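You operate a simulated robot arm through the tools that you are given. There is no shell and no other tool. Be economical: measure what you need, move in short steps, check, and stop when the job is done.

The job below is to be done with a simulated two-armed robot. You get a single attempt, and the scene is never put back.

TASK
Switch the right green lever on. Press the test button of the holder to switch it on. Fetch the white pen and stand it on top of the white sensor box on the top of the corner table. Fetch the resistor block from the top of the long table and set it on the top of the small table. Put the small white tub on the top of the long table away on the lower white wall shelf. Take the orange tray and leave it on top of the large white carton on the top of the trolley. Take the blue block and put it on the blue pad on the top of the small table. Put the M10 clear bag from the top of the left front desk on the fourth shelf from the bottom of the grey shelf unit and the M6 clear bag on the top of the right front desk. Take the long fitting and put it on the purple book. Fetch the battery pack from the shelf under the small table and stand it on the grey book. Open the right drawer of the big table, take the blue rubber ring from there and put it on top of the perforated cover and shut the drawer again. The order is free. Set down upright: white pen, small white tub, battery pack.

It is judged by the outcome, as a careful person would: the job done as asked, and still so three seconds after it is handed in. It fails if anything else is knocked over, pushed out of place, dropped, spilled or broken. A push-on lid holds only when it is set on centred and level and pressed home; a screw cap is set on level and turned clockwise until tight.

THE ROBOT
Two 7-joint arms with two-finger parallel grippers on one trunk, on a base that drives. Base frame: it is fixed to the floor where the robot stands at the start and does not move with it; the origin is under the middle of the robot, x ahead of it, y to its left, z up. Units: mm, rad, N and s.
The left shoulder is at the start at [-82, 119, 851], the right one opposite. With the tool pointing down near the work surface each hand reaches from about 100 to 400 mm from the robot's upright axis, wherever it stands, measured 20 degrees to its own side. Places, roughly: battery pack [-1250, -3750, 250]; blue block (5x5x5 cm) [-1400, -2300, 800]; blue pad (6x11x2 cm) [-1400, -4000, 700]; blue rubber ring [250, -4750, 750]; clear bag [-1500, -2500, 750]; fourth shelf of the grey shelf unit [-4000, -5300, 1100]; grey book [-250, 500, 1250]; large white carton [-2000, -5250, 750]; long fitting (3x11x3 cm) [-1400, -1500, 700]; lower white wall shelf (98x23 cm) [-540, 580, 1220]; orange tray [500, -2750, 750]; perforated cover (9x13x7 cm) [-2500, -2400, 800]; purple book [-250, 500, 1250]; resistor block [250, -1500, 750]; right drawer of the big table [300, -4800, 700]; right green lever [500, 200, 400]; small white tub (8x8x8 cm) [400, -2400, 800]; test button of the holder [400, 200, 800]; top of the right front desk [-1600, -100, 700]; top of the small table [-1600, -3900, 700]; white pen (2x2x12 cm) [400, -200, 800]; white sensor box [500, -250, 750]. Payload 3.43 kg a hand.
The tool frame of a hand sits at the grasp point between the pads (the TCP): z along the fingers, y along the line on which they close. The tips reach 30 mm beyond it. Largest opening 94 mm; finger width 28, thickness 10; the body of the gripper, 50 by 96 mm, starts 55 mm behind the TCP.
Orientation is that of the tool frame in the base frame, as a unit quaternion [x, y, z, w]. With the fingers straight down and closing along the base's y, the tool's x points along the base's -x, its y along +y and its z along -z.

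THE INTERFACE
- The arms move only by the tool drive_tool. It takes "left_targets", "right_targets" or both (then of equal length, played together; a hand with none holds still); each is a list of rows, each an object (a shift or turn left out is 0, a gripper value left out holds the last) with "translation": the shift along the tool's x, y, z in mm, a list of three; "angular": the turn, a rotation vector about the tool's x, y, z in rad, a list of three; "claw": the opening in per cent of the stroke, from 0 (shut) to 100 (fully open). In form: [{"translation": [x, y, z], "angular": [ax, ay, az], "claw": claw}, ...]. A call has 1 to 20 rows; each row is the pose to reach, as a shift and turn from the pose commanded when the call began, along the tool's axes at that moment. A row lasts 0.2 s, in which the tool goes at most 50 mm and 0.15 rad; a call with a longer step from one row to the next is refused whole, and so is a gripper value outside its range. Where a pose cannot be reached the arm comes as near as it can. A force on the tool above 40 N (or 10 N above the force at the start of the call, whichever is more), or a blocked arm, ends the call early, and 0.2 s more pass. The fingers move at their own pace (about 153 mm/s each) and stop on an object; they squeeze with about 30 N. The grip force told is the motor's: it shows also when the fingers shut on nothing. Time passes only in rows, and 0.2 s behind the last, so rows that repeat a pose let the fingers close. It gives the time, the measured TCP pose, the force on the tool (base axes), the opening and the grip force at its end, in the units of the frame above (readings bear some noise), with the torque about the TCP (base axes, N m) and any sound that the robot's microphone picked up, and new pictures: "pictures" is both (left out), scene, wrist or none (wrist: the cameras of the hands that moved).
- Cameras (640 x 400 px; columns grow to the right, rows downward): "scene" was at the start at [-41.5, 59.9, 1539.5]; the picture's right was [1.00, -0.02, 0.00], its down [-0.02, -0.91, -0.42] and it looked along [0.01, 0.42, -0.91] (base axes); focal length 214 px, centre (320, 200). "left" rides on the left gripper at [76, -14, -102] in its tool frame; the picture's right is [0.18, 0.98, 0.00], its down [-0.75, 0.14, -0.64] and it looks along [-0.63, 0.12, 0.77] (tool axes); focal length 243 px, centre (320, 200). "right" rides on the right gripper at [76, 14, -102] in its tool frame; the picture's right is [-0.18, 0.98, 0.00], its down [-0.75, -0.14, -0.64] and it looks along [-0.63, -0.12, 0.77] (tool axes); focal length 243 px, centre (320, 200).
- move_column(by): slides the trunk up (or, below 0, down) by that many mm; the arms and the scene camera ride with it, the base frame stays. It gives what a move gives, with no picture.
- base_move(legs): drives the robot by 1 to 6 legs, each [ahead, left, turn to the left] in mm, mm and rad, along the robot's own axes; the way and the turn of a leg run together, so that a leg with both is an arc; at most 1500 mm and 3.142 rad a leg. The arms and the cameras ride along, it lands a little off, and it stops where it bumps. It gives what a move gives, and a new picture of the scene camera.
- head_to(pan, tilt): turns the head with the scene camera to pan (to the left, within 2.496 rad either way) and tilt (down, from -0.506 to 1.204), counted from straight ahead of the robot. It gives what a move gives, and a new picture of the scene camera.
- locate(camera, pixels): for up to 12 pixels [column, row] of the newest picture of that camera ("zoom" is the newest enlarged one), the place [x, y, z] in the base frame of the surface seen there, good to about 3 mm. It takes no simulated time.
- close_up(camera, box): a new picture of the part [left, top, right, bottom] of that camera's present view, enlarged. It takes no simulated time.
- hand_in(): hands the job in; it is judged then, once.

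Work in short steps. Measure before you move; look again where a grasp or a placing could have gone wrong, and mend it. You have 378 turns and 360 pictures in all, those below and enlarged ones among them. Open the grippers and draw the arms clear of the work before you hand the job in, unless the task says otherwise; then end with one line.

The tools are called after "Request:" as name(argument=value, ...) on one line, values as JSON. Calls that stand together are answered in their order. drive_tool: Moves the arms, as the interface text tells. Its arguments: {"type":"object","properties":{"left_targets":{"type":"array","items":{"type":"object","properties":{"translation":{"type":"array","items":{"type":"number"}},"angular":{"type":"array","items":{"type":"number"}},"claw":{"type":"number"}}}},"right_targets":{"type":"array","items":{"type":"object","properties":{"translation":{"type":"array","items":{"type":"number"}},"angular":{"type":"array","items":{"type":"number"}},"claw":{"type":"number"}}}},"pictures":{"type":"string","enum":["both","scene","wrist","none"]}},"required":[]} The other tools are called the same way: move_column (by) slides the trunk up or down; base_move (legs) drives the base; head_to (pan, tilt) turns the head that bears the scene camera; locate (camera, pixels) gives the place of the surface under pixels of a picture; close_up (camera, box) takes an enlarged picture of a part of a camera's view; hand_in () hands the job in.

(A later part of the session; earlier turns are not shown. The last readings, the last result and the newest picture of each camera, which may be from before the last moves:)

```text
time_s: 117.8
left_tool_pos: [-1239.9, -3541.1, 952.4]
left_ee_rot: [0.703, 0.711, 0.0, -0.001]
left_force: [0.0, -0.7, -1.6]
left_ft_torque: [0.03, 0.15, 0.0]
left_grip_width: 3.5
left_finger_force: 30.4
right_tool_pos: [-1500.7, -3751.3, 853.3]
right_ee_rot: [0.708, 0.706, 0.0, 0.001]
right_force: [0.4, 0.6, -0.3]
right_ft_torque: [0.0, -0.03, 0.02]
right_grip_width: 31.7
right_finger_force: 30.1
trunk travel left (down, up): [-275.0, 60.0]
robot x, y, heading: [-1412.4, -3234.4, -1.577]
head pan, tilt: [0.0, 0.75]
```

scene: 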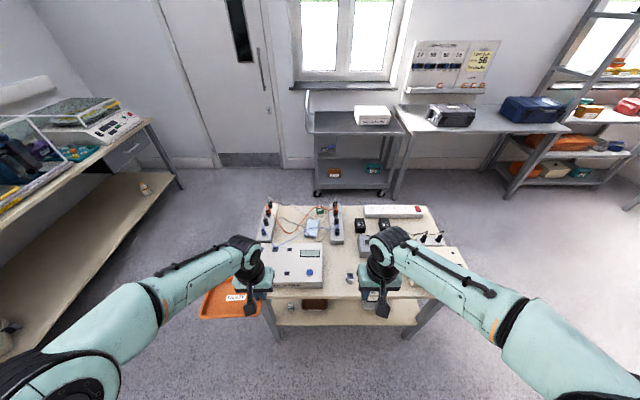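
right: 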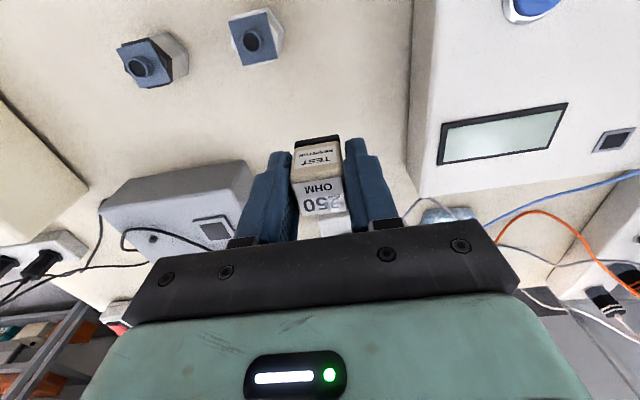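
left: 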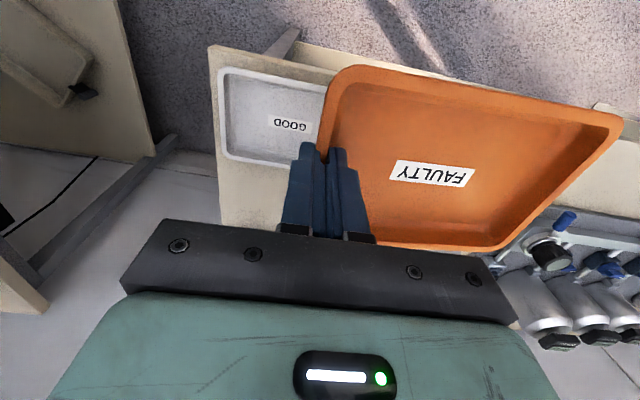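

The spot is clear. I lower to the table, release, and rise.

Request:
drive_tool(right_targets=[{"translation": [0, 0, 40]}, {"translation": [0, 0, 70]}, {"translation": [0, 0, 80]}, {"translation": [0, 0, 84]}, {"translation": [0, 0, 86]}, {"translation": [0, 0, 86], "claw": 55}, {"translation": [0, 0, 86], "claw": 55}, {"translation": [0, 0, 40]}, {"translation": [0, 0, 0]}, {"translation": [0, 0, -45]}, {"translation": [0, 0, -90]}], pictures="wrist")

```text
time_s: 120.2
left_tool_pos: [-1239.3, -3540.5, 952.6]
left_ee_rot: [0.703, 0.711, 0.0, -0.001]
left_force: [0.9, 0.0, -2.2]
left_ft_torque: [0.0, 0.13, 0.03]
left_grip_width: 3.5
left_finger_force: 30.7
right_tool_pos: [-1501.2, -3750.5, 943.4]
right_ee_rot: [0.708, 0.706, 0.0, 0.0]
right_force: [0.6, 0.2, 0.1]
right_ft_torque: [0.03, 0.0, -0.03]
right_grip_width: 51.8
right_finger_force: 0.2
trunk travel left (down, up): [-275.0, 60.0]
robot x, y, heading: [-1416.1, -3234.3, -1.567]
head pan, tilt: [0.0, 0.75]
```

right: 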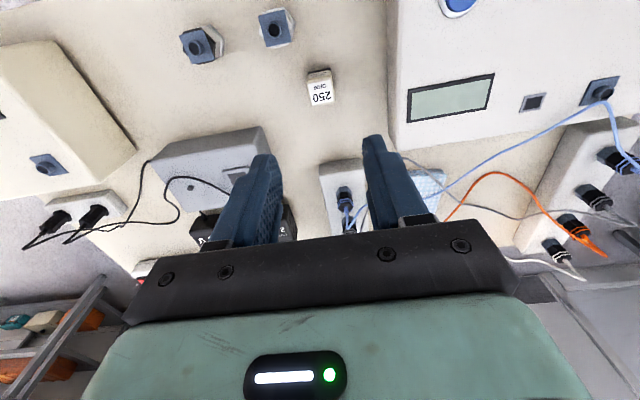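

The resistor stands well. I retract the right hand and measure trolley and neighbours before driving.

Request:
drive_tool(right_targets=[{"translation": [45, 0, -30]}, {"translation": [90, -10, -50]}, {"translation": [135, -30, -50]}, {"translation": [180, -50, -50]}, {"translation": [225, -60, -50], "claw": 100}], pictures="none")

Request:
locate(camera="scene", pixels=[[308, 132], [404, 133], [400, 108], [355, 125], [391, 124], [388, 108], [357, 106], [412, 132], [570, 132], [455, 135], [504, 195], [635, 205]])

Request:
close_up(camera="scene", box=[290, 80, 490, 205])

```text
refused: row 1 steps farther than a row can; nothing moved
```

```text
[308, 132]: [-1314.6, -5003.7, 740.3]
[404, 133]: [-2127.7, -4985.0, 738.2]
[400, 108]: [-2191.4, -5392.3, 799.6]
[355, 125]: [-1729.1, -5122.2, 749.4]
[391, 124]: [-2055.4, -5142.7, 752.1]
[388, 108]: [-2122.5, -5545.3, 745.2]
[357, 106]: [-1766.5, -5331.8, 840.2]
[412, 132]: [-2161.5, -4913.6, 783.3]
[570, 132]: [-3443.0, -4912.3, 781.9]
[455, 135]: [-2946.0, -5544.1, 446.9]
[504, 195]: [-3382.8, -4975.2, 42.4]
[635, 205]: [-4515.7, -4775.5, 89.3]
```

```text
3.20 times, centred on (390, 142) of scene
```

zoom: 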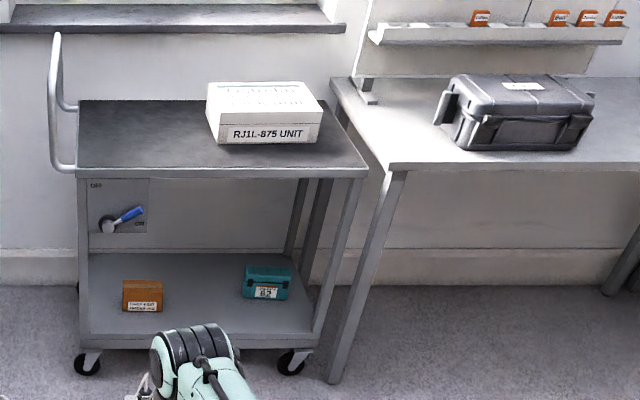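

I retract the right hand in smaller rows and look down to measure how far my own base reaches ahead.

Request:
drive_tool(right_targets=[{"translation": [35, 0, -25]}, {"translation": [75, -10, -45]}, {"translation": [115, -25, -50]}, {"translation": [155, -40, -50]}, {"translation": [195, -55, -50]}, {"translation": [230, -60, -50], "claw": 100}], pictures="none")

Request:
head_to(pan=0.0, tilt=1.2)

Request:
locate(camera="scene", pixels=[[297, 270], [297, 285], [343, 280], [320, 300], [320, 320], [260, 320], [390, 320], [320, 350]])

```text
time_s: 121.6
left_tool_pos: [-1240.5, -3539.7, 953.6]
left_ee_rot: [0.703, 0.711, 0.0, -0.002]
left_force: [-0.4, 0.7, -1.2]
left_ft_torque: [0.03, 0.14, 0.01]
left_grip_width: 3.2
left_finger_force: 30.3
right_tool_pos: [-1560.3, -3519.5, 992.0]
right_ee_rot: [0.708, 0.706, -0.001, 0.0]
right_force: [-0.2, -0.5, -0.8]
right_ft_torque: [-0.01, 0.03, 0.01]
right_grip_width: 93.8
right_finger_force: 0.1
trunk travel left (down, up): [-275.0, 60.0]
robot x, y, heading: [-1411.5, -3236.8, -1.572]
head pan, tilt: [0.0, 0.75]
```

```text
time_s: 122.5
left_tool_pos: [-1240.2, -3540.6, 952.6]
left_ee_rot: [0.703, 0.711, 0.0, -0.002]
left_force: [-1.3, -0.8, -2.1]
left_ft_torque: [0.0, 0.12, -0.02]
left_grip_width: 3.3
left_finger_force: 29.9
right_tool_pos: [-1559.8, -3518.8, 991.5]
right_ee_rot: [0.707, 0.707, 0.0, -0.001]
right_force: [0.1, -0.4, 0.9]
right_ft_torque: [0.01, 0.0, 0.02]
right_grip_width: 93.9
right_finger_force: 0.0
trunk travel left (down, up): [-275.0, 60.0]
robot x, y, heading: [-1407.8, -3231.2, -1.573]
head pan, tilt: [0.0, 1.201]
```

scene: 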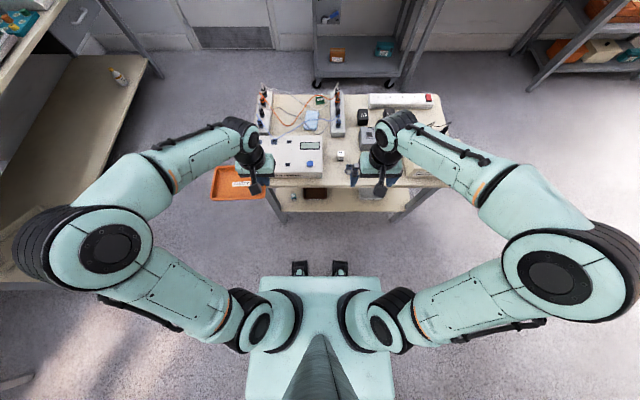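

```text
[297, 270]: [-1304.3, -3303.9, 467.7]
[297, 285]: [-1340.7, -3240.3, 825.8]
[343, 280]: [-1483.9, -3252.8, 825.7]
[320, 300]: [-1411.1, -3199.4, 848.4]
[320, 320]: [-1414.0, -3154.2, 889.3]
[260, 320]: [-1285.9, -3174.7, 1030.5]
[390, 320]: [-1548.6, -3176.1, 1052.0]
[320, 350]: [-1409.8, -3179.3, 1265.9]
```

My base front is only ~110 mm ahead of centre, so I can go close. I drive round the small table to the trolley with the tray.

Request:
base_move(legs=[[0, -1200, 0], [1160, 0, 0], [0, 500, 0], [250, 0, 0]])

Request:
head_to(pan=0.2, tilt=0.8)

```text
time_s: 144.8
left_tool_pos: [-2014.9, -4952.8, 953.3]
left_ee_rot: [0.717, 0.697, 0.0, -0.003]
left_force: [-0.1, 0.2, -1.1]
left_ft_torque: [0.02, 0.15, 0.03]
left_grip_width: 3.6
left_finger_force: 30.2
right_tool_pos: [-2333.4, -4920.0, 991.1]
right_ee_rot: [0.721, 0.693, 0.0, 0.0]
right_force: [0.2, 0.6, -0.3]
right_ft_torque: [0.01, 0.01, 0.0]
right_grip_width: 94.1
right_finger_force: 0.0
trunk travel left (down, up): [-275.0, 60.0]
robot x, y, heading: [-2176.9, -4638.6, -1.609]
head pan, tilt: [0.0, 1.201]
```

scene: 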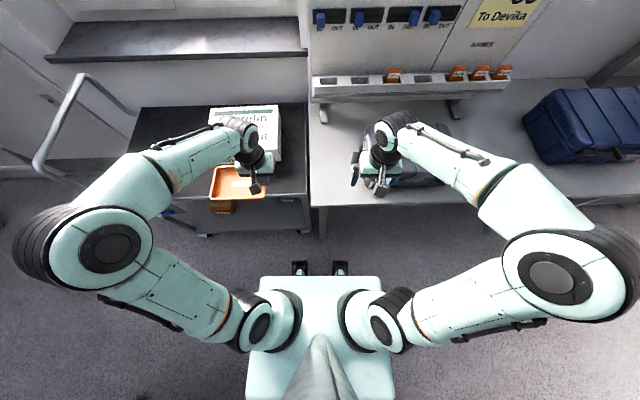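

```text
time_s: 145.7
left_tool_pos: [-2015.4, -4952.4, 951.8]
left_ee_rot: [0.716, 0.698, 0.001, -0.003]
left_force: [-0.4, -0.2, -1.6]
left_ft_torque: [0.01, 0.15, 0.0]
left_grip_width: 3.3
left_finger_force: 29.7
right_tool_pos: [-2333.7, -4919.0, 992.6]
right_ee_rot: [0.721, 0.693, 0.0, 0.0]
right_force: [0.4, -0.5, 0.0]
right_ft_torque: [0.03, 0.02, -0.03]
right_grip_width: 93.9
right_finger_force: 0.1
trunk travel left (down, up): [-275.0, 60.0]
robot x, y, heading: [-2173.4, -4635.3, -1.609]
head pan, tilt: [0.201, 0.799]
```

scene: 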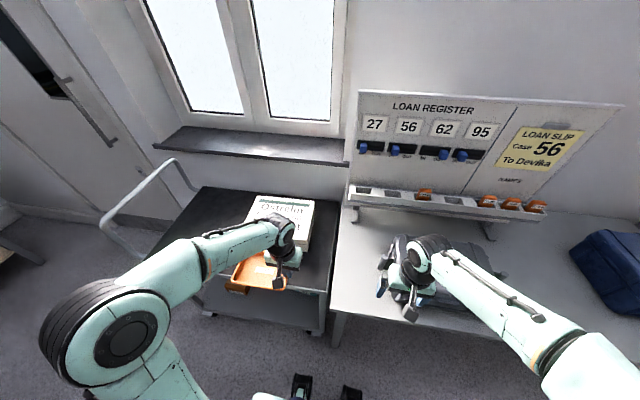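

The carton is partly hidden by the left hand. I measure its visible corners, the grey case top under my right hand, and enlarge.

Request:
close_up(camera="scene", box=[200, 180, 360, 300])

Request:
locate(camera="scene", pixels=[[258, 197], [312, 203], [308, 238], [305, 250], [250, 212], [242, 232], [470, 265], [395, 250], [440, 240]])

```text
3.33 times, centred on (280, 240) of scene
```

zoom: 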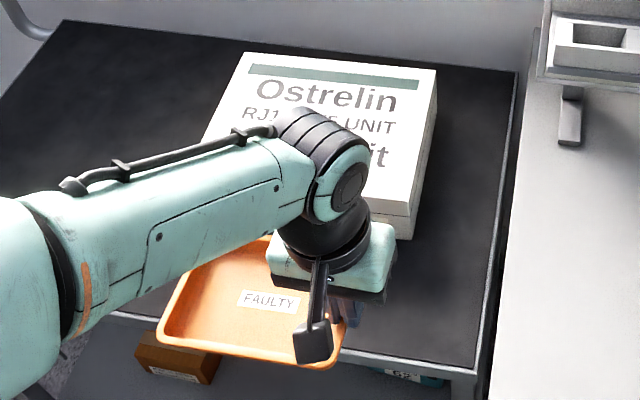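

```text
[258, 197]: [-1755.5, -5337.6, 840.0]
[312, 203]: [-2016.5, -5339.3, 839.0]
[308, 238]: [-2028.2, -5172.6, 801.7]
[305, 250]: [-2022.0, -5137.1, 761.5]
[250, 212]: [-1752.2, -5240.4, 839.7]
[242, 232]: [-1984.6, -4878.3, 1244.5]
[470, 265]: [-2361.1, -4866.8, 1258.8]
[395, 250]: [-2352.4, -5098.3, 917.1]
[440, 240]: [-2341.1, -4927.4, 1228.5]
```

Carton top: x −1745…−2027, y −5137…−5345, z 840. I step 100 mm closer and straighten the heading.

Request:
base_move(legs=[[95, 0, 0.038]])

```text
time_s: 146.9
left_tool_pos: [-2004.5, -4962.1, 952.5]
left_ee_rot: [0.702, 0.712, 0.001, -0.002]
left_force: [-0.1, -0.8, -2.0]
left_ft_torque: [0.01, 0.13, 0.01]
left_grip_width: 3.3
left_finger_force: 29.7
right_tool_pos: [-2322.9, -4942.7, 991.8]
right_ee_rot: [0.707, 0.707, 0.001, 0.0]
right_force: [0.2, -1.1, -0.5]
right_ft_torque: [0.04, 0.02, -0.01]
right_grip_width: 93.8
right_finger_force: 0.0
trunk travel left (down, up): [-275.0, 60.0]
robot x, y, heading: [-2174.3, -4651.4, -1.566]
head pan, tilt: [0.201, 0.799]
stopped in leg 1: the robot was blocked; the commanded pose is now the measured one
```

scene: 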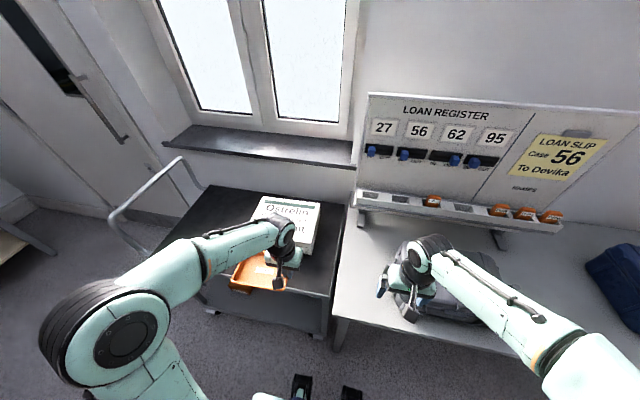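

I bumped something near the bench; I back up 15 mm, raise the trunk 60 mm for reach, and then carry the tray toward the carton above it.

Request:
base_move(legs=[[-12, 0, 0]])

Request:
move_column(by=58)

Request:
drive_tool(left_targets=[{"translation": [-40, 5, 0]}, {"translation": [-80, 10, 10]}, {"translation": [-120, 15, 20]}, {"translation": [-160, 20, 30]}, {"translation": [-200, 28, 40]}, {"translation": [-240, 34, 60]}, {"translation": [-265, 34, 80]}, {"translation": [-265, 34, 90]}], pictures="both")

```text
time_s: 147.7
left_tool_pos: [-2003.2, -4950.2, 953.6]
left_ee_rot: [0.702, 0.712, 0.0, -0.002]
left_force: [-0.2, -0.3, -1.8]
left_ft_torque: [0.01, 0.11, 0.02]
left_grip_width: 3.5
left_finger_force: 30.0
right_tool_pos: [-2324.1, -4929.9, 991.5]
right_ee_rot: [0.706, 0.708, 0.0, -0.001]
right_force: [0.5, -0.7, -0.2]
right_ft_torque: [-0.02, 0.02, -0.02]
right_grip_width: 94.1
right_finger_force: 0.1
trunk travel left (down, up): [-275.0, 60.0]
robot x, y, heading: [-2176.4, -4642.6, -1.571]
head pan, tilt: [0.201, 0.799]
```

scene: 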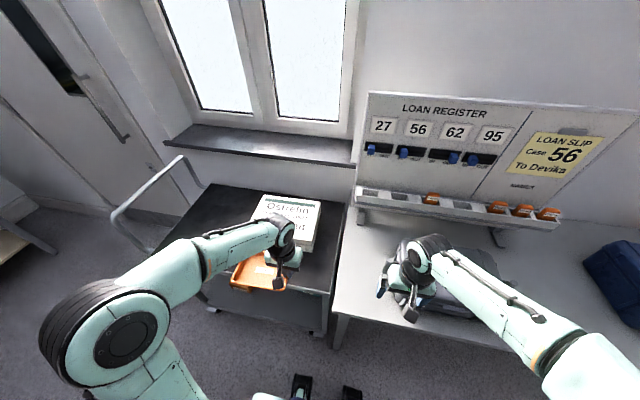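

```text
time_s: 148.7
left_tool_pos: [-2003.7, -4949.6, 1011.0]
left_ee_rot: [0.702, 0.712, 0.0, -0.002]
left_force: [-0.3, 1.7, -1.6]
left_ft_torque: [0.01, 0.14, 0.02]
left_grip_width: 3.4
left_finger_force: 30.0
right_tool_pos: [-2323.7, -4929.1, 1049.4]
right_ee_rot: [0.707, 0.708, 0.0, 0.0]
right_force: [-0.5, -0.1, 0.5]
right_ft_torque: [-0.03, 0.02, -0.02]
right_grip_width: 93.8
right_finger_force: 0.0
trunk travel left (down, up): [-333.0, 2.0]
robot x, y, heading: [-2178.5, -4642.2, -1.569]
head pan, tilt: [0.201, 0.799]
```

```text
time_s: 150.5
left_tool_pos: [-1967.8, -5213.4, 918.5]
left_ee_rot: [0.702, 0.712, 0.001, -0.002]
left_force: [0.3, -0.7, -1.2]
left_ft_torque: [-0.01, 0.15, -0.05]
left_grip_width: 3.4
left_finger_force: 29.2
right_tool_pos: [-2324.3, -4928.7, 1050.7]
right_ee_rot: [0.706, 0.708, 0.0, 0.0]
right_force: [-0.3, -0.2, 0.8]
right_ft_torque: [0.02, 0.01, 0.0]
right_grip_width: 94.0
right_finger_force: 0.0
trunk travel left (down, up): [-333.0, 2.0]
robot x, y, heading: [-2177.3, -4641.0, -1.569]
head pan, tilt: [0.201, 0.799]
```

scene: 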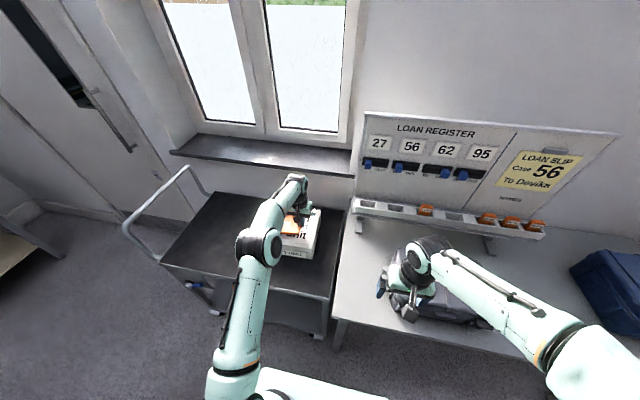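
left: 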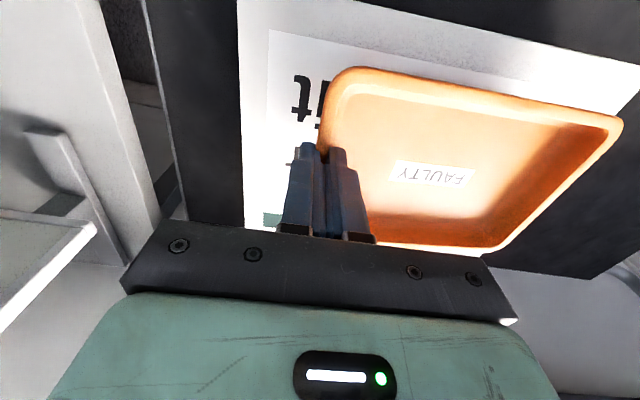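

Reach is fine. I go 25 mm further and lower slowly to z ≈ 880.

Request:
drive_tool(left_targets=[{"translation": [-25, 0, 0]}, {"translation": [-25, 0, 15]}, {"translation": [-25, 0, 25]}, {"translation": [-25, 0, 32]}, {"translation": [-25, 0, 36]}, {"translation": [-25, 0, 38]}], pictures="wrist")

```text
time_s: 151.9
left_tool_pos: [-1968.9, -5238.8, 882.4]
left_ee_rot: [0.702, 0.712, 0.0, -0.001]
left_force: [-1.5, -0.2, 3.4]
left_ft_torque: [-0.25, -0.46, -0.15]
left_grip_width: 4.3
left_finger_force: 29.6
right_tool_pos: [-2324.2, -4928.8, 1049.0]
right_ee_rot: [0.707, 0.708, 0.0, 0.0]
right_force: [0.5, 0.3, 0.0]
right_ft_torque: [0.03, 0.0, -0.01]
right_grip_width: 94.0
right_finger_force: 0.0
trunk travel left (down, up): [-333.0, 2.0]
robot x, y, heading: [-2179.0, -4641.2, -1.569]
head pan, tilt: [0.201, 0.799]
```

left: 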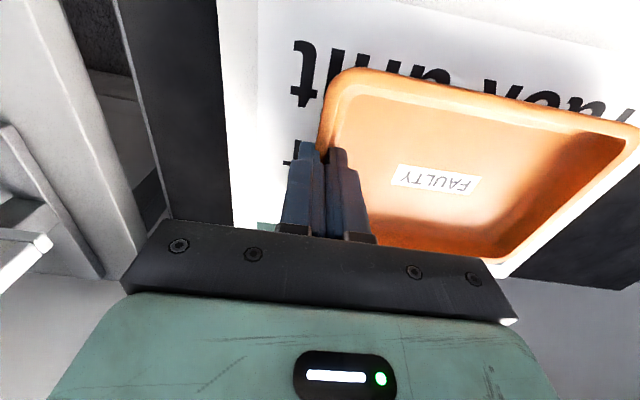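

Contact begins at the far end. I check the tray's far corners against the carton's edge.

Request:
locate(camera="left", pixels=[[625, 130], [495, 262], [505, 272], [335, 90], [320, 145], [560, 230], [460, 40]])

```text
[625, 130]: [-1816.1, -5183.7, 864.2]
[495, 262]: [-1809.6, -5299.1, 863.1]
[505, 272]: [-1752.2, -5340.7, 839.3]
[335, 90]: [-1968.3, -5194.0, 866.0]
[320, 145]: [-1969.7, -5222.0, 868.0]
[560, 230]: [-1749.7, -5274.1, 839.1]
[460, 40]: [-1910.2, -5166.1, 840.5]
```

The tray lies within the carton top. I lower 2 mm, open, and lift away.

Request:
drive_tool(left_targets=[{"translation": [0, 0, 1]}, {"translation": [0, 0, 2]}, {"translation": [0, 0, 2], "claw": 25}, {"translation": [0, 0, 2], "claw": 40}, {"translation": [0, 0, 2], "claw": 40}, {"translation": [0, 0, -30]}, {"translation": [0, 0, -70]}, {"translation": [0, 0, -110]}, {"translation": [30, 0, -120]}, {"translation": [70, 0, -120]}, {"translation": [110, 0, -120]}, {"translation": [150, 0, -120]}], pictures="both")

```text
time_s: 154.5
left_tool_pos: [-1968.0, -5086.5, 1004.8]
left_ee_rot: [0.703, 0.712, 0.0, -0.001]
left_force: [-0.2, 0.4, -0.3]
left_ft_torque: [-0.01, 0.01, 0.0]
left_grip_width: 37.3
left_finger_force: 0.1
left hand out of reach, approached as far as the arm can: row 7, 8
right_tool_pos: [-2323.8, -4927.7, 1050.8]
right_ee_rot: [0.706, 0.708, 0.0, 0.001]
right_force: [-1.1, -0.1, -0.3]
right_ft_torque: [-0.02, -0.01, -0.01]
right_grip_width: 94.3
right_finger_force: 0.0
trunk travel left (down, up): [-333.0, 2.0]
robot x, y, heading: [-2177.1, -4642.9, -1.569]
head pan, tilt: [0.201, 0.799]
```

scene: 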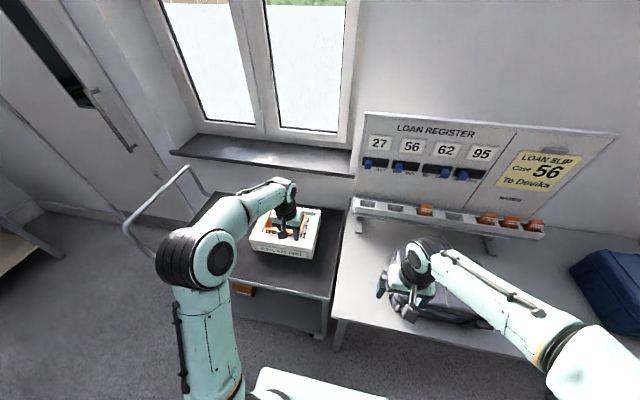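
left: 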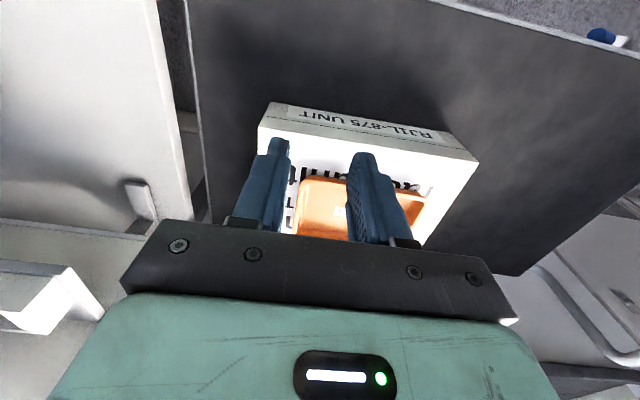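

The tray lies on the carton. I retract the left hand, back off, turn to +x, and drive to the big table.

Request:
drive_tool(left_targets=[{"translation": [45, 0, 0]}, {"translation": [90, 0, 0]}, {"translation": [130, 0, 0]}, {"translation": [160, -10, 0], "claw": 100}], pictures="none")

Request:
base_move(legs=[[-140, 0, 0], [0, 0, 1.571], [1500, 0, 0], [100, -150, 0]])

Request:
head_to(pan=0.0, tilt=0.6)

```text
time_s: 155.5
left_tool_pos: [-1982.2, -4925.8, 1003.5]
left_ee_rot: [0.702, 0.712, -0.001, -0.001]
left_force: [0.7, 0.1, 0.5]
left_ft_torque: [-0.01, -0.05, -0.01]
left_grip_width: 94.0
left_finger_force: 0.1
right_tool_pos: [-2323.6, -4927.4, 1050.2]
right_ee_rot: [0.707, 0.707, 0.001, 0.0]
right_force: [0.0, 0.1, 0.6]
right_ft_torque: [0.0, 0.0, 0.0]
right_grip_width: 94.1
right_finger_force: 0.0
trunk travel left (down, up): [-333.0, 2.0]
robot x, y, heading: [-2176.1, -4642.8, -1.571]
head pan, tilt: [0.201, 0.799]
```

```text
time_s: 169.1
left_tool_pos: [-312.6, -4448.7, 1003.1]
left_ee_rot: [-0.009, 1.0, 0.0, -0.002]
left_force: [-0.3, 0.7, 0.9]
left_ft_torque: [-0.02, -0.03, 0.0]
left_grip_width: 93.9
left_finger_force: 0.0
right_tool_pos: [-307.9, -4791.0, 1048.8]
right_ee_rot: [-0.002, 1.0, 0.0, 0.001]
right_force: [0.9, 0.2, 1.1]
right_ft_torque: [-0.02, -0.01, 0.0]
right_grip_width: 93.8
right_finger_force: 0.0
trunk travel left (down, up): [-333.0, 2.0]
robot x, y, heading: [-595.6, -4642.3, 0.005]
head pan, tilt: [0.201, 0.799]
```

scene: 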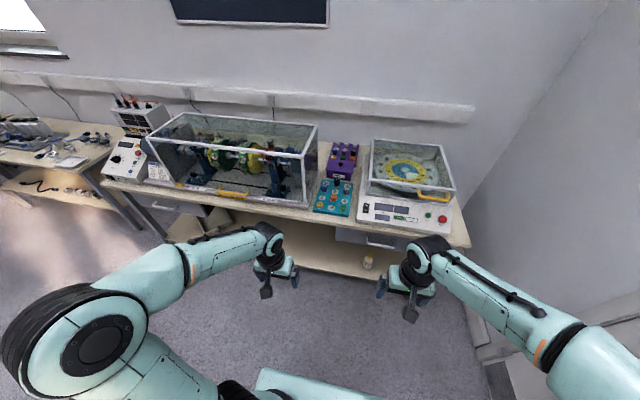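

```text
time_s: 169.9
left_tool_pos: [-310.6, -4449.5, 1003.3]
left_ee_rot: [-0.009, 1.0, -0.001, -0.002]
left_force: [0.2, 0.1, -0.5]
left_ft_torque: [0.04, 0.0, 0.01]
left_grip_width: 94.2
left_finger_force: 0.0
right_tool_pos: [-307.9, -4790.1, 1049.7]
right_ee_rot: [-0.003, 1.0, 0.0, 0.0]
right_force: [0.7, 0.7, 0.0]
right_ft_torque: [0.0, 0.0, -0.01]
right_grip_width: 94.2
right_finger_force: 0.1
trunk travel left (down, up): [-333.0, 2.0]
robot x, y, heading: [-593.9, -4644.3, 0.003]
head pan, tilt: [0.0, 0.6]
```

scene: 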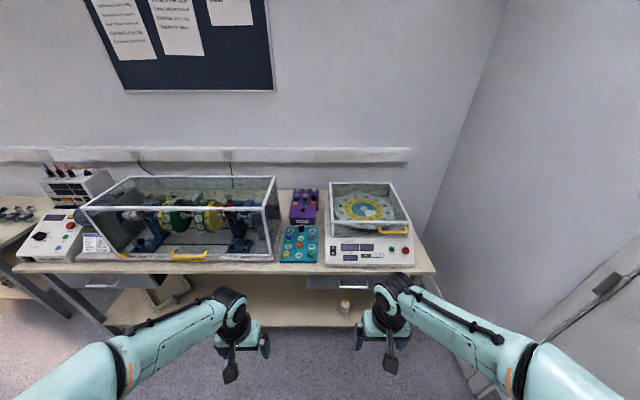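

The right drawer is at (335,283) with a handle. I enlarge and measure.

Request:
close_up(camera="scene", box=[280, 250, 400, 325])

Request:
locate(camera="zoom", pixels=[[300, 192], [240, 200], [350, 190], [145, 165], [460, 150], [300, 160], [300, 100], [345, 305]])

```text
5.33 times, centred on (340, 288) of scene
```

zoom: 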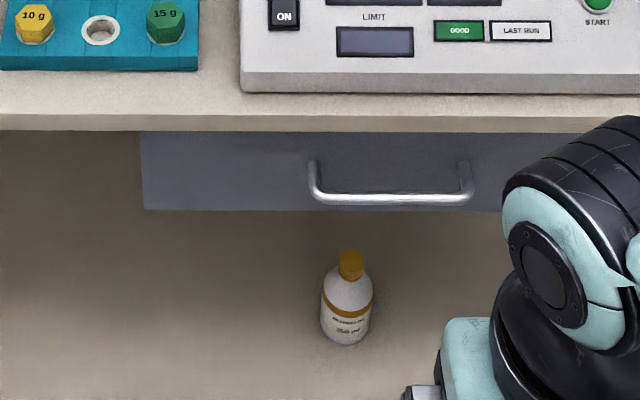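

```text
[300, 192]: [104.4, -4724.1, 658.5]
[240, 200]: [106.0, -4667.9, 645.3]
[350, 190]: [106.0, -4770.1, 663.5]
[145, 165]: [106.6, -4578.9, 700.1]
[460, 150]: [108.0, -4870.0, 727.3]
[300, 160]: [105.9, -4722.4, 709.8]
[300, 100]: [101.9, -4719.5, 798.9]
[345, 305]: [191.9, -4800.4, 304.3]
```

Request:
locate(camera="zoom", pixels=[[390, 199], [350, 199], [430, 199], [316, 180], [465, 178], [390, 197], [500, 205], [143, 205], [600, 130]])

```text
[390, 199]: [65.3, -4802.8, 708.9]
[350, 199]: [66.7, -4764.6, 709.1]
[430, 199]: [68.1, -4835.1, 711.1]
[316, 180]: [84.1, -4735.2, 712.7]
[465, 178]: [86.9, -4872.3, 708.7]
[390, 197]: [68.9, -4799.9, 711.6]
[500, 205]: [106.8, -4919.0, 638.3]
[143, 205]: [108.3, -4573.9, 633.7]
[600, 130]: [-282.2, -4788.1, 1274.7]
```

The handle bar lies at x≈68, z≈710, y −4735…−4872; panel x≈107; table edge x≈102, top z≈799. I'll hook the bar with one finger of an open, 90°-yawed, downward right hand. First drive 140 mm closer and lower the trunk to default.

Request:
base_move(legs=[[140, 0, 0]])

Request:
move_column(by=-58)

Request:
drive_tool(right_targets=[{"translation": [0, 0, 0], "angular": [0, 0, 0.14]}, {"translation": [0, 0, 0], "angular": [0, 0, 0.28]}, {"translation": [0, 0, 0], "angular": [0, 0, 0.42]}, {"translation": [0, 0, 0], "angular": [0, 0, 0.56]}, {"translation": [0, 0, 0], "angular": [0, 0, 0.7]}, {"translation": [0, 0, 0], "angular": [0, 0, 0.84]}, {"translation": [0, 0, 0], "angular": [0, 0, 0.98]}, {"translation": [0, 0, 0], "angular": [0, 0, 1.12]}, {"translation": [0, 0, 0], "angular": [0, 0, 1.26]}, {"translation": [0, 0, 0], "angular": [0, 0, 1.4]}, {"translation": [0, 0, 0], "angular": [0, 0, 1.5]}, {"translation": [0, 0, 0], "angular": [0, 0, 1.571], "claw": 100}, {"translation": [0, 0, 0], "angular": [0, 0, 1.571]}], pictures="both")

```text
time_s: 171.2
left_tool_pos: [-175.1, -4446.6, 1001.7]
left_ee_rot: [-0.009, 1.0, -0.001, -0.001]
left_force: [-0.4, 0.3, -0.6]
left_ft_torque: [-0.02, 0.0, 0.03]
left_grip_width: 93.9
left_finger_force: 0.1
right_tool_pos: [-170.7, -4789.8, 1049.2]
right_ee_rot: [-0.003, 1.0, 0.0, -0.001]
right_force: [0.3, 0.4, 0.0]
right_ft_torque: [-0.01, 0.04, -0.02]
right_grip_width: 94.0
right_finger_force: 0.1
trunk travel left (down, up): [-333.0, 2.0]
robot x, y, heading: [-455.3, -4646.1, 0.009]
head pan, tilt: [0.0, 0.6]
```

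scene: 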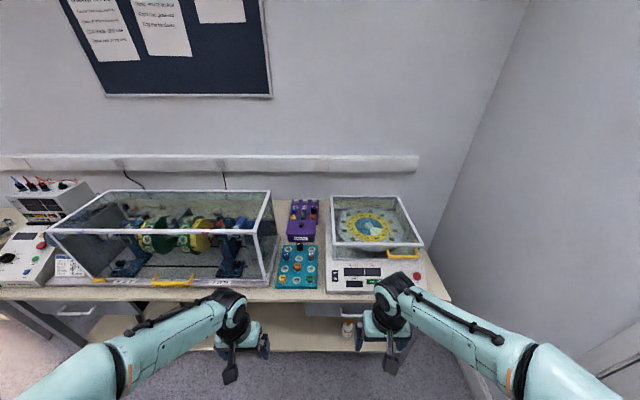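

```text
time_s: 172.2
left_tool_pos: [-173.5, -4447.5, 944.5]
left_ee_rot: [-0.009, 1.0, -0.001, -0.002]
left_force: [1.3, 1.0, -0.7]
left_ft_torque: [0.02, 0.01, 0.01]
left_grip_width: 93.9
left_finger_force: 0.1
right_tool_pos: [-169.0, -4789.3, 991.4]
right_ee_rot: [-0.005, 1.0, 0.0, 0.0]
right_force: [0.4, 0.1, -0.8]
right_ft_torque: [-0.03, -0.02, -0.04]
right_grip_width: 94.0
right_finger_force: 0.1
trunk travel left (down, up): [-275.0, 60.0]
robot x, y, heading: [-457.9, -4645.2, 0.001]
head pan, tilt: [0.0, 0.6]
```

```text
time_s: 175.0
left_tool_pos: [-174.3, -4447.3, 945.0]
left_ee_rot: [-0.01, 1.0, -0.001, -0.002]
left_force: [-0.2, -0.3, -0.5]
left_ft_torque: [0.0, 0.01, 0.04]
left_grip_width: 93.7
left_finger_force: 0.1
right_tool_pos: [-170.3, -4790.5, 991.8]
right_ee_rot: [0.705, 0.709, 0.0, 0.0]
right_force: [-0.5, 0.7, -0.7]
right_ft_torque: [-0.01, 0.0, -0.01]
right_grip_width: 94.4
right_finger_force: 0.0
trunk travel left (down, up): [-275.0, 60.0]
robot x, y, heading: [-457.5, -4646.4, 0.003]
head pan, tilt: [0.0, 0.6]
```

scene: 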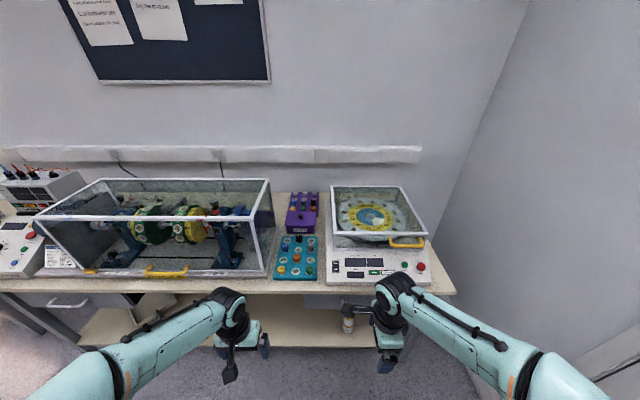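
right: 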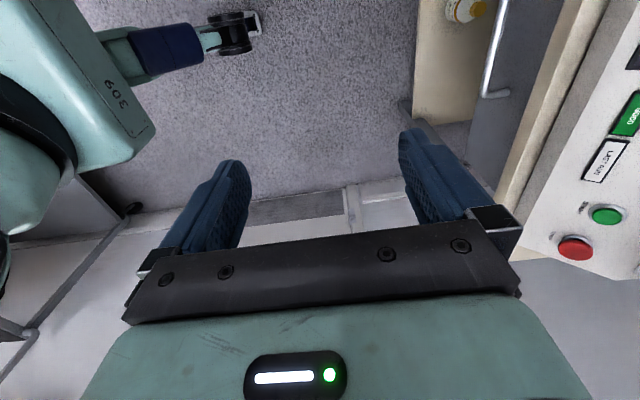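

Yaw done: tool y is now +x, tool x is +y. I measure the handle from the right wrist view.

Request:
locate(camera="right", pixels=[[490, 92], [495, 50], [503, 8], [508, 94], [545, 60], [560, 100]])

Request:
close_up(camera="right", box=[400, 0, 640, 150])

```text
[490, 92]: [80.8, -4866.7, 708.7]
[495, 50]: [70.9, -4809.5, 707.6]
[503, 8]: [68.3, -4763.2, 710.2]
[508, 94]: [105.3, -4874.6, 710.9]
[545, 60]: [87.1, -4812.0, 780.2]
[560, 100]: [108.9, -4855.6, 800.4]
```

```text
2.67 times, centred on (520, 75) of right
```

zoom: 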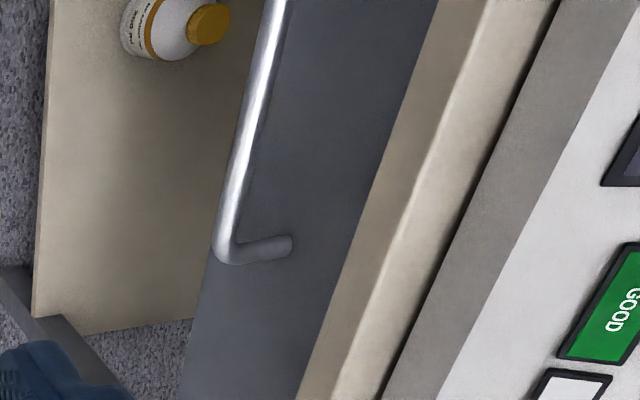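

The table edge overhangs to x≈87, so a vertical hook won't fit; I'll pinch the bar from the front. I pitch the hand to point ahead (about tool x) while lowering to bar height.

Request:
drive_tool(right_targets=[{"translation": [0, 0, 27], "angular": [-0.145, 0, 0]}, {"translation": [0, 0, 54], "angular": [-0.29, 0, 0]}, {"translation": [0, 0, 81], "angular": [-0.435, 0, 0]}, {"translation": [0, 0, 108], "angular": [-0.58, 0, 0]}, {"translation": [0, 0, 135], "angular": [-0.725, 0, 0]}, {"translation": [0, 0, 162], "angular": [-0.87, 0, 0]}, {"translation": [0, 0, 189], "angular": [-1.015, 0, 0]}, {"translation": [0, 0, 216], "angular": [-1.16, 0, 0]}, {"translation": [0, 0, 243], "angular": [-1.305, 0, 0]}, {"translation": [-10, 0, 272], "angular": [-1.45, 0, 0], "claw": 55}, {"translation": [-10, 0, 277], "angular": [-1.45, 0, 0], "claw": 55}], pictures="both")

```text
time_s: 177.4
left_tool_pos: [-173.0, -4446.9, 944.4]
left_ee_rot: [-0.01, 1.0, 0.0, -0.001]
left_force: [0.6, 0.0, -0.1]
left_ft_torque: [-0.05, 0.02, 0.01]
left_grip_width: 94.0
left_finger_force: 0.0
right_tool_pos: [-90.7, -4917.7, 949.9]
right_ee_rot: [0.497, 0.598, 0.418, 0.47]
right_force: [1.3, 1.7, -3.8]
right_ft_torque: [0.02, -0.24, -0.07]
right_grip_width: 51.7
right_finger_force: 0.0
right hand out of reach, approached as far as the arm can: row 4, 5, 6, 7, 8, 9, 10, 11
trunk travel left (down, up): [-275.0, 60.0]
robot x, y, heading: [-454.8, -4643.3, 0.008]
head pan, tilt: [0.0, 0.6]
```

scene: 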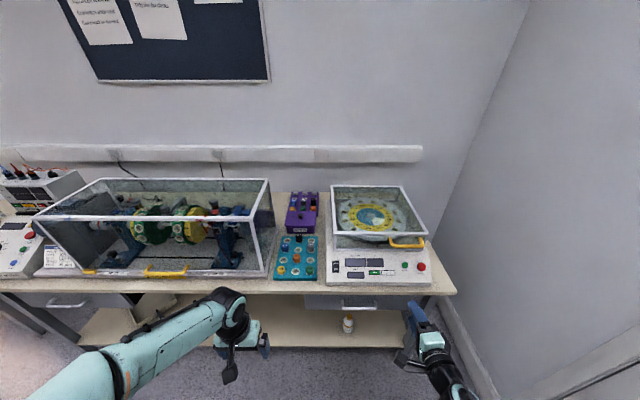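
right: 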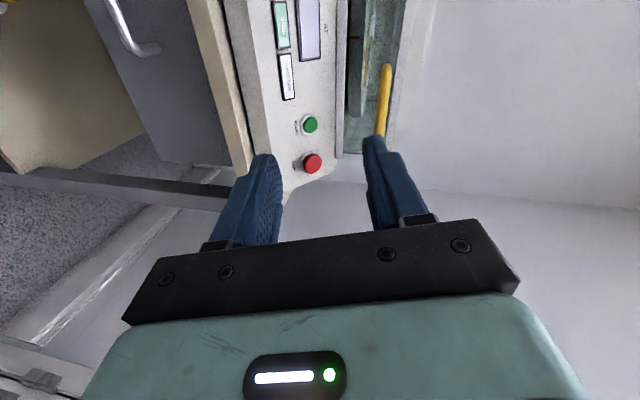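

The arm can't hold that pose so close to the body. I extend forward 150 mm in the commanded direction, where it should be reachable.

Request:
drive_tool(right_targets=[{"translation": [0, 0, 30]}, {"translation": [0, 0, 60]}, {"translation": [0, 0, 90]}, {"translation": [0, 0, 120]}, {"translation": [0, 0, 120]}, {"translation": [0, 0, 120]}, {"translation": [0, 0, 120]}, {"translation": [0, 0, 120]}], pictures="both")

```text
time_s: 179.2
left_tool_pos: [-174.0, -4447.8, 944.7]
left_ee_rot: [-0.009, 1.0, -0.001, -0.001]
left_force: [-1.0, 0.6, -0.1]
left_ft_torque: [0.04, 0.02, 0.0]
left_grip_width: 94.0
left_finger_force: 0.0
right_tool_pos: [16.3, -4911.4, 922.1]
right_ee_rot: [0.54, 0.563, 0.454, 0.431]
right_force: [-0.3, 1.0, 0.7]
right_ft_torque: [-0.01, -0.01, 0.03]
right_grip_width: 51.9
right_finger_force: 0.1
right hand out of reach, approached as far as the arm can: row 1, 2, 3, 4, 5, 6, 7, 8
trunk travel left (down, up): [-275.0, 60.0]
robot x, y, heading: [-456.9, -4643.6, 0.009]
head pan, tilt: [0.0, 0.6]
```

scene: 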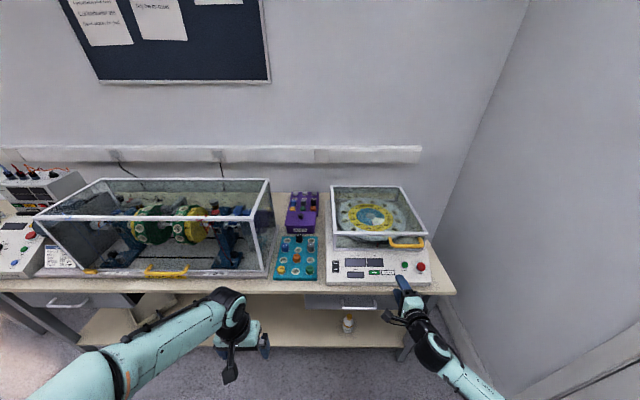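
right: 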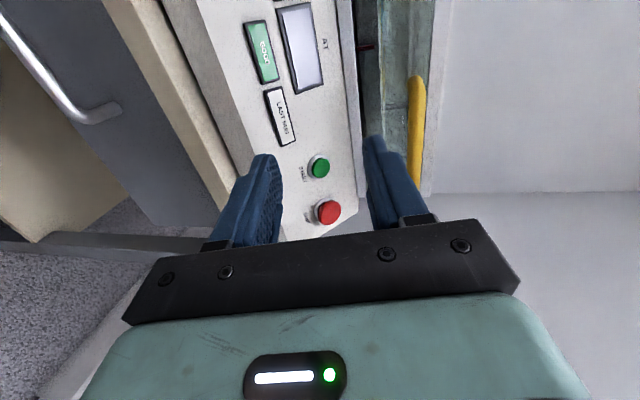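

The pitch is limited with the shoulder this high. I return the hand to the tool-down pose, then lower the trunk so the hand works above shoulder level.

Request:
drive_tool(right_targets=[{"translation": [0, 25, -20], "angular": [0.145, 0, 0]}, {"translation": [0, 50, -45], "angular": [0.29, 0, 0]}, {"translation": [0, 80, -70], "angular": [0.435, 0, 0]}, {"translation": [0, 110, -90], "angular": [0.58, 0, 0]}, {"translation": [0, 140, -110], "angular": [0.725, 0, 0]}, {"translation": [0, 170, -120], "angular": [0.87, 0, 0]}, {"translation": [0, 195, -120], "angular": [1.015, 0, 0]}, {"translation": [0, 220, -120], "angular": [1.16, 0, 0]}, {"translation": [0, 240, -120], "angular": [1.305, 0, 0]}, {"translation": [0, 250, -120], "angular": [1.45, 0, 0]}, {"translation": [0, 250, -120], "angular": [1.45, 0, 0]}], pictures="none")

Request:
move_column(by=-275)

```text
time_s: 181.6
left_tool_pos: [-174.7, -4446.0, 944.7]
left_ee_rot: [-0.01, 1.0, -0.001, -0.002]
left_force: [0.6, 0.7, -0.1]
left_ft_torque: [0.02, 0.0, -0.01]
left_grip_width: 94.0
left_finger_force: 0.0
right_tool_pos: [-122.9, -4932.1, 1154.8]
right_ee_rot: [0.692, 0.721, -0.028, -0.032]
right_force: [0.6, -0.3, 0.0]
right_ft_torque: [0.06, 0.01, -0.03]
right_grip_width: 51.9
right_finger_force: 0.0
right hand out of reach, approached as far as the arm can: row 8, 9, 10, 11
trunk travel left (down, up): [-275.0, 60.0]
robot x, y, heading: [-456.5, -4639.7, 0.007]
head pan, tilt: [0.0, 0.6]
```

```text
time_s: 184.3
left_tool_pos: [-173.5, -4447.6, 670.8]
left_ee_rot: [-0.01, 1.0, 0.0, -0.001]
left_force: [0.2, 0.7, -0.3]
left_ft_torque: [0.04, -0.02, -0.01]
left_grip_width: 93.9
left_finger_force: 0.1
right_tool_pos: [-120.9, -4931.1, 880.2]
right_ee_rot: [0.692, 0.721, -0.031, -0.032]
right_force: [-0.3, -0.3, 0.1]
right_ft_torque: [0.02, 0.01, -0.01]
right_grip_width: 51.8
right_finger_force: 0.0
trunk travel left (down, up): [0.0, 335.0]
robot x, y, heading: [-455.2, -4642.1, 0.005]
head pan, tilt: [0.0, 0.6]
```

Trunk is low now. I pitch the right hand forward again while moving it toward [−60,−4803,712].

Request:
drive_tool(right_targets=[{"translation": [12, 6, 10], "angular": [-0.13, 0, 0]}, {"translation": [24, 12, 25], "angular": [-0.26, 0, 0]}, {"translation": [36, 18, 40], "angular": [-0.39, 0, 0]}, {"translation": [48, 24, 55], "angular": [-0.52, 0, 0]}, {"translation": [60, 30, 70], "angular": [-0.65, 0, 0]}, {"translation": [72, 36, 85], "angular": [-0.78, 0, 0]}, {"translation": [84, 42, 100], "angular": [-0.91, 0, 0]}, {"translation": [96, 48, 115], "angular": [-1.04, 0, 0]}, {"translation": [108, 54, 130], "angular": [-1.17, 0, 0]}, {"translation": [120, 60, 145], "angular": [-1.3, 0, 0]}, {"translation": [128, 60, 165], "angular": [-1.4, 0, 0]}, {"translation": [128, 60, 165], "angular": [-1.4, 0, 0]}], pictures="both")

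```text
time_s: 186.9
left_tool_pos: [-174.9, -4448.2, 670.2]
left_ee_rot: [-0.01, 1.0, -0.001, -0.001]
left_force: [0.2, -0.3, 0.9]
left_ft_torque: [0.01, -0.02, -0.03]
left_grip_width: 94.0
left_finger_force: 0.1
right_tool_pos: [-75.7, -4800.1, 711.7]
right_ee_rot: [0.549, 0.57, 0.443, 0.42]
right_force: [-0.5, 0.4, -0.3]
right_ft_torque: [-0.01, 0.04, -0.01]
right_grip_width: 52.0
right_finger_force: 0.0
right hand out of reach, approached as far as the arm can: row 8, 9, 11, 12
trunk travel left (down, up): [0.0, 335.0]
robot x, y, heading: [-459.3, -4645.6, 0.01]
head pan, tilt: [0.0, 0.6]
```

scene: 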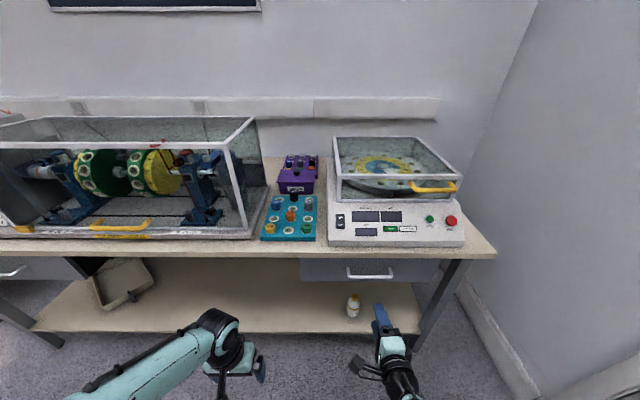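
right: 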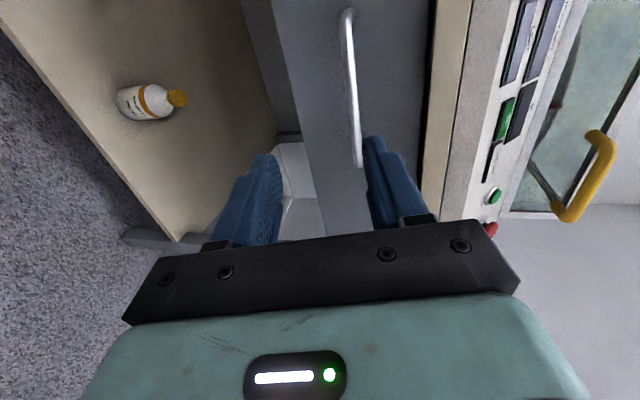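

The hand now points ahead, level with the bar. I move it straight forward until the bar lies between the fingers.

Request:
drive_tool(right_targets=[{"translation": [-1, 9, 32]}, {"translation": [-3, 18, 65]}, {"translation": [-4, 26, 95]}, {"translation": [-5, 30, 112]}, {"translation": [-5.6, 35.4, 129]}, {"translation": [-5.6, 35.4, 129]}], pictures="both")

```text
time_s: 188.3
left_tool_pos: [-174.6, -4446.8, 670.2]
left_ee_rot: [-0.01, 1.0, -0.001, -0.001]
left_force: [-0.1, 0.3, -0.6]
left_ft_torque: [0.01, 0.0, -0.01]
left_grip_width: 93.9
left_finger_force: 0.1
right_tool_pos: [58.7, -4799.9, 713.6]
right_ee_rot: [0.549, 0.57, 0.442, 0.422]
right_force: [0.7, 0.4, 0.1]
right_ft_torque: [0.0, 0.0, -0.01]
right_grip_width: 51.8
right_finger_force: 0.1
trunk travel left (down, up): [0.0, 335.0]
robot x, y, heading: [-456.0, -4642.6, 0.009]
head pan, tilt: [0.0, 0.6]
```

scene: 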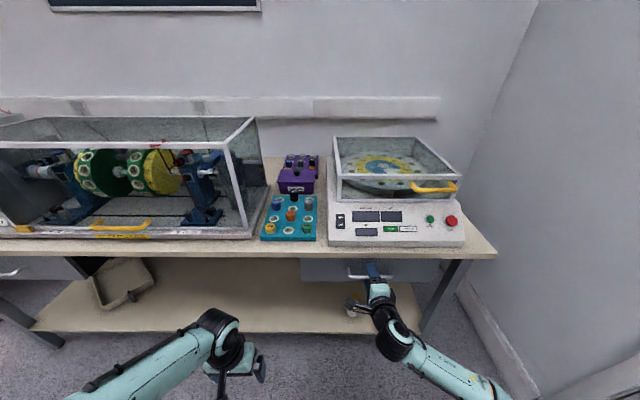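
right: 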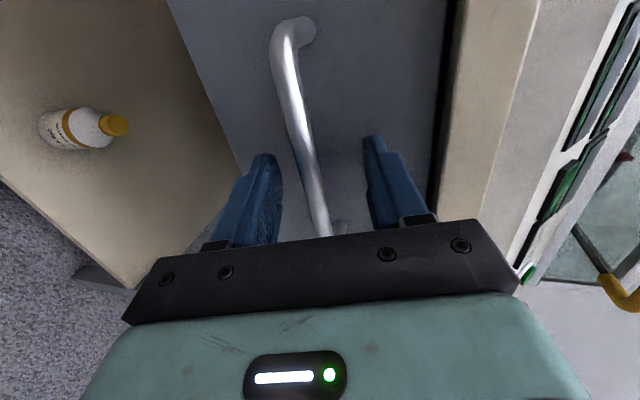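

The bar is between the fingers. I close on it, then pull the drawer open by driving the base backward 220 mm.

Request:
drive_tool(right_targets=[{"claw": 0}, {"claw": 0}, {"claw": 0}], pictures="none")

Request:
base_move(legs=[[-220, 0, 0]])

```text
time_s: 189.2
left_tool_pos: [-175.1, -4447.5, 669.6]
left_ee_rot: [-0.009, 1.0, -0.001, -0.001]
left_force: [-0.6, -1.0, 0.7]
left_ft_torque: [0.01, 0.0, 0.0]
left_grip_width: 94.2
left_finger_force: 0.1
right_tool_pos: [57.3, -4800.4, 708.8]
right_ee_rot: [0.552, 0.573, 0.439, 0.417]
right_force: [-17.9, 3.1, -27.8]
right_ft_torque: [0.17, 0.38, -0.95]
right_grip_width: 11.8
right_finger_force: 44.9
trunk travel left (down, up): [0.0, 335.0]
robot x, y, heading: [-457.8, -4646.7, 0.006]
head pan, tilt: [0.0, 0.6]
```

```text
time_s: 190.8
left_tool_pos: [-387.2, -4448.4, 668.2]
left_ee_rot: [-0.01, 1.0, -0.001, -0.003]
left_force: [-0.7, -0.1, 0.6]
left_ft_torque: [-0.02, 0.0, -0.01]
left_grip_width: 93.6
left_finger_force: 0.0
right_tool_pos: [-153.8, -4800.4, 707.6]
right_ee_rot: [0.552, 0.574, 0.439, 0.416]
right_force: [1.0, 5.8, -29.0]
right_ft_torque: [0.47, 0.35, -0.68]
right_grip_width: 11.5
right_finger_force: 45.3
trunk travel left (down, up): [0.0, 335.0]
robot x, y, heading: [-672.9, -4644.8, 0.01]
head pan, tilt: [0.0, 0.6]
```

scene: 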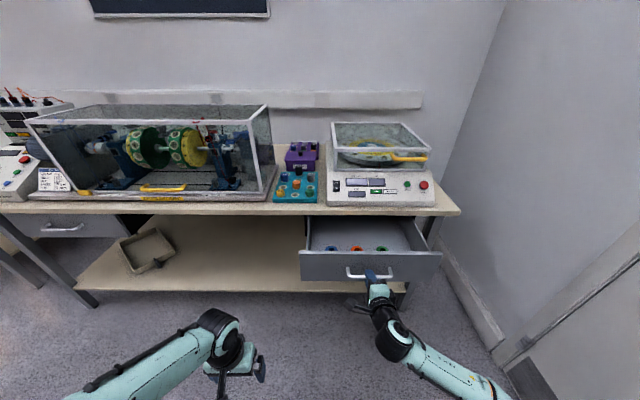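

The drawer is open about 212 mm; rings are visible at (333,247) blue, (358,248), (382,249). I measure.

Request:
close_up(camera="scene", box=[295, 210, 445, 285])

Request:
locate(camera="zoom", pixels=[[165, 155], [165, 165], [150, 160], [180, 160], [270, 163], [370, 168], [300, 130], [60, 155], [100, 100], [250, 195]])

```text
4.27 times, centred on (370, 248) of scene
```

zoom: 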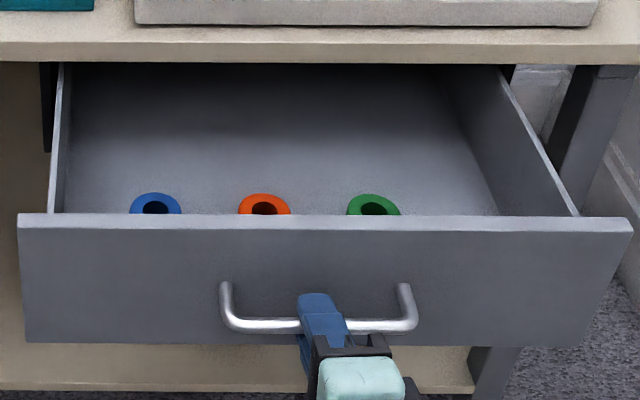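

```text
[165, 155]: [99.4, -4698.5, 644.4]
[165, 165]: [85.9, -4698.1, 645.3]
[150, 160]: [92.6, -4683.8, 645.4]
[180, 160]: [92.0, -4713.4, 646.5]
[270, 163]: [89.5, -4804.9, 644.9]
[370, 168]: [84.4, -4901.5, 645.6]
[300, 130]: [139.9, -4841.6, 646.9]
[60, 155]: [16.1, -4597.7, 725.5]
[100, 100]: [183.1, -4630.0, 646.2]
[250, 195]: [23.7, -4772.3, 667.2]
```

Request:
locate(camera="zoom", pixels=[[155, 196], [135, 205], [178, 205], [155, 207], [265, 198], [373, 198], [155, 215], [320, 222], [60, 225], [55, 150], [560, 190]])

```text
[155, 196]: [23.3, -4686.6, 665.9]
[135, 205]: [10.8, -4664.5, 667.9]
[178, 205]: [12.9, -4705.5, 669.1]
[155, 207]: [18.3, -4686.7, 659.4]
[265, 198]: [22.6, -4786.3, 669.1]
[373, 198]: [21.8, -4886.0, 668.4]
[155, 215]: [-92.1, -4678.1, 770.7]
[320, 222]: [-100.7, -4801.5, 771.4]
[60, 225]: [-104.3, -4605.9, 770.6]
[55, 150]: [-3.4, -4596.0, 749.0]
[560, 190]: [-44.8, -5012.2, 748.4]
```

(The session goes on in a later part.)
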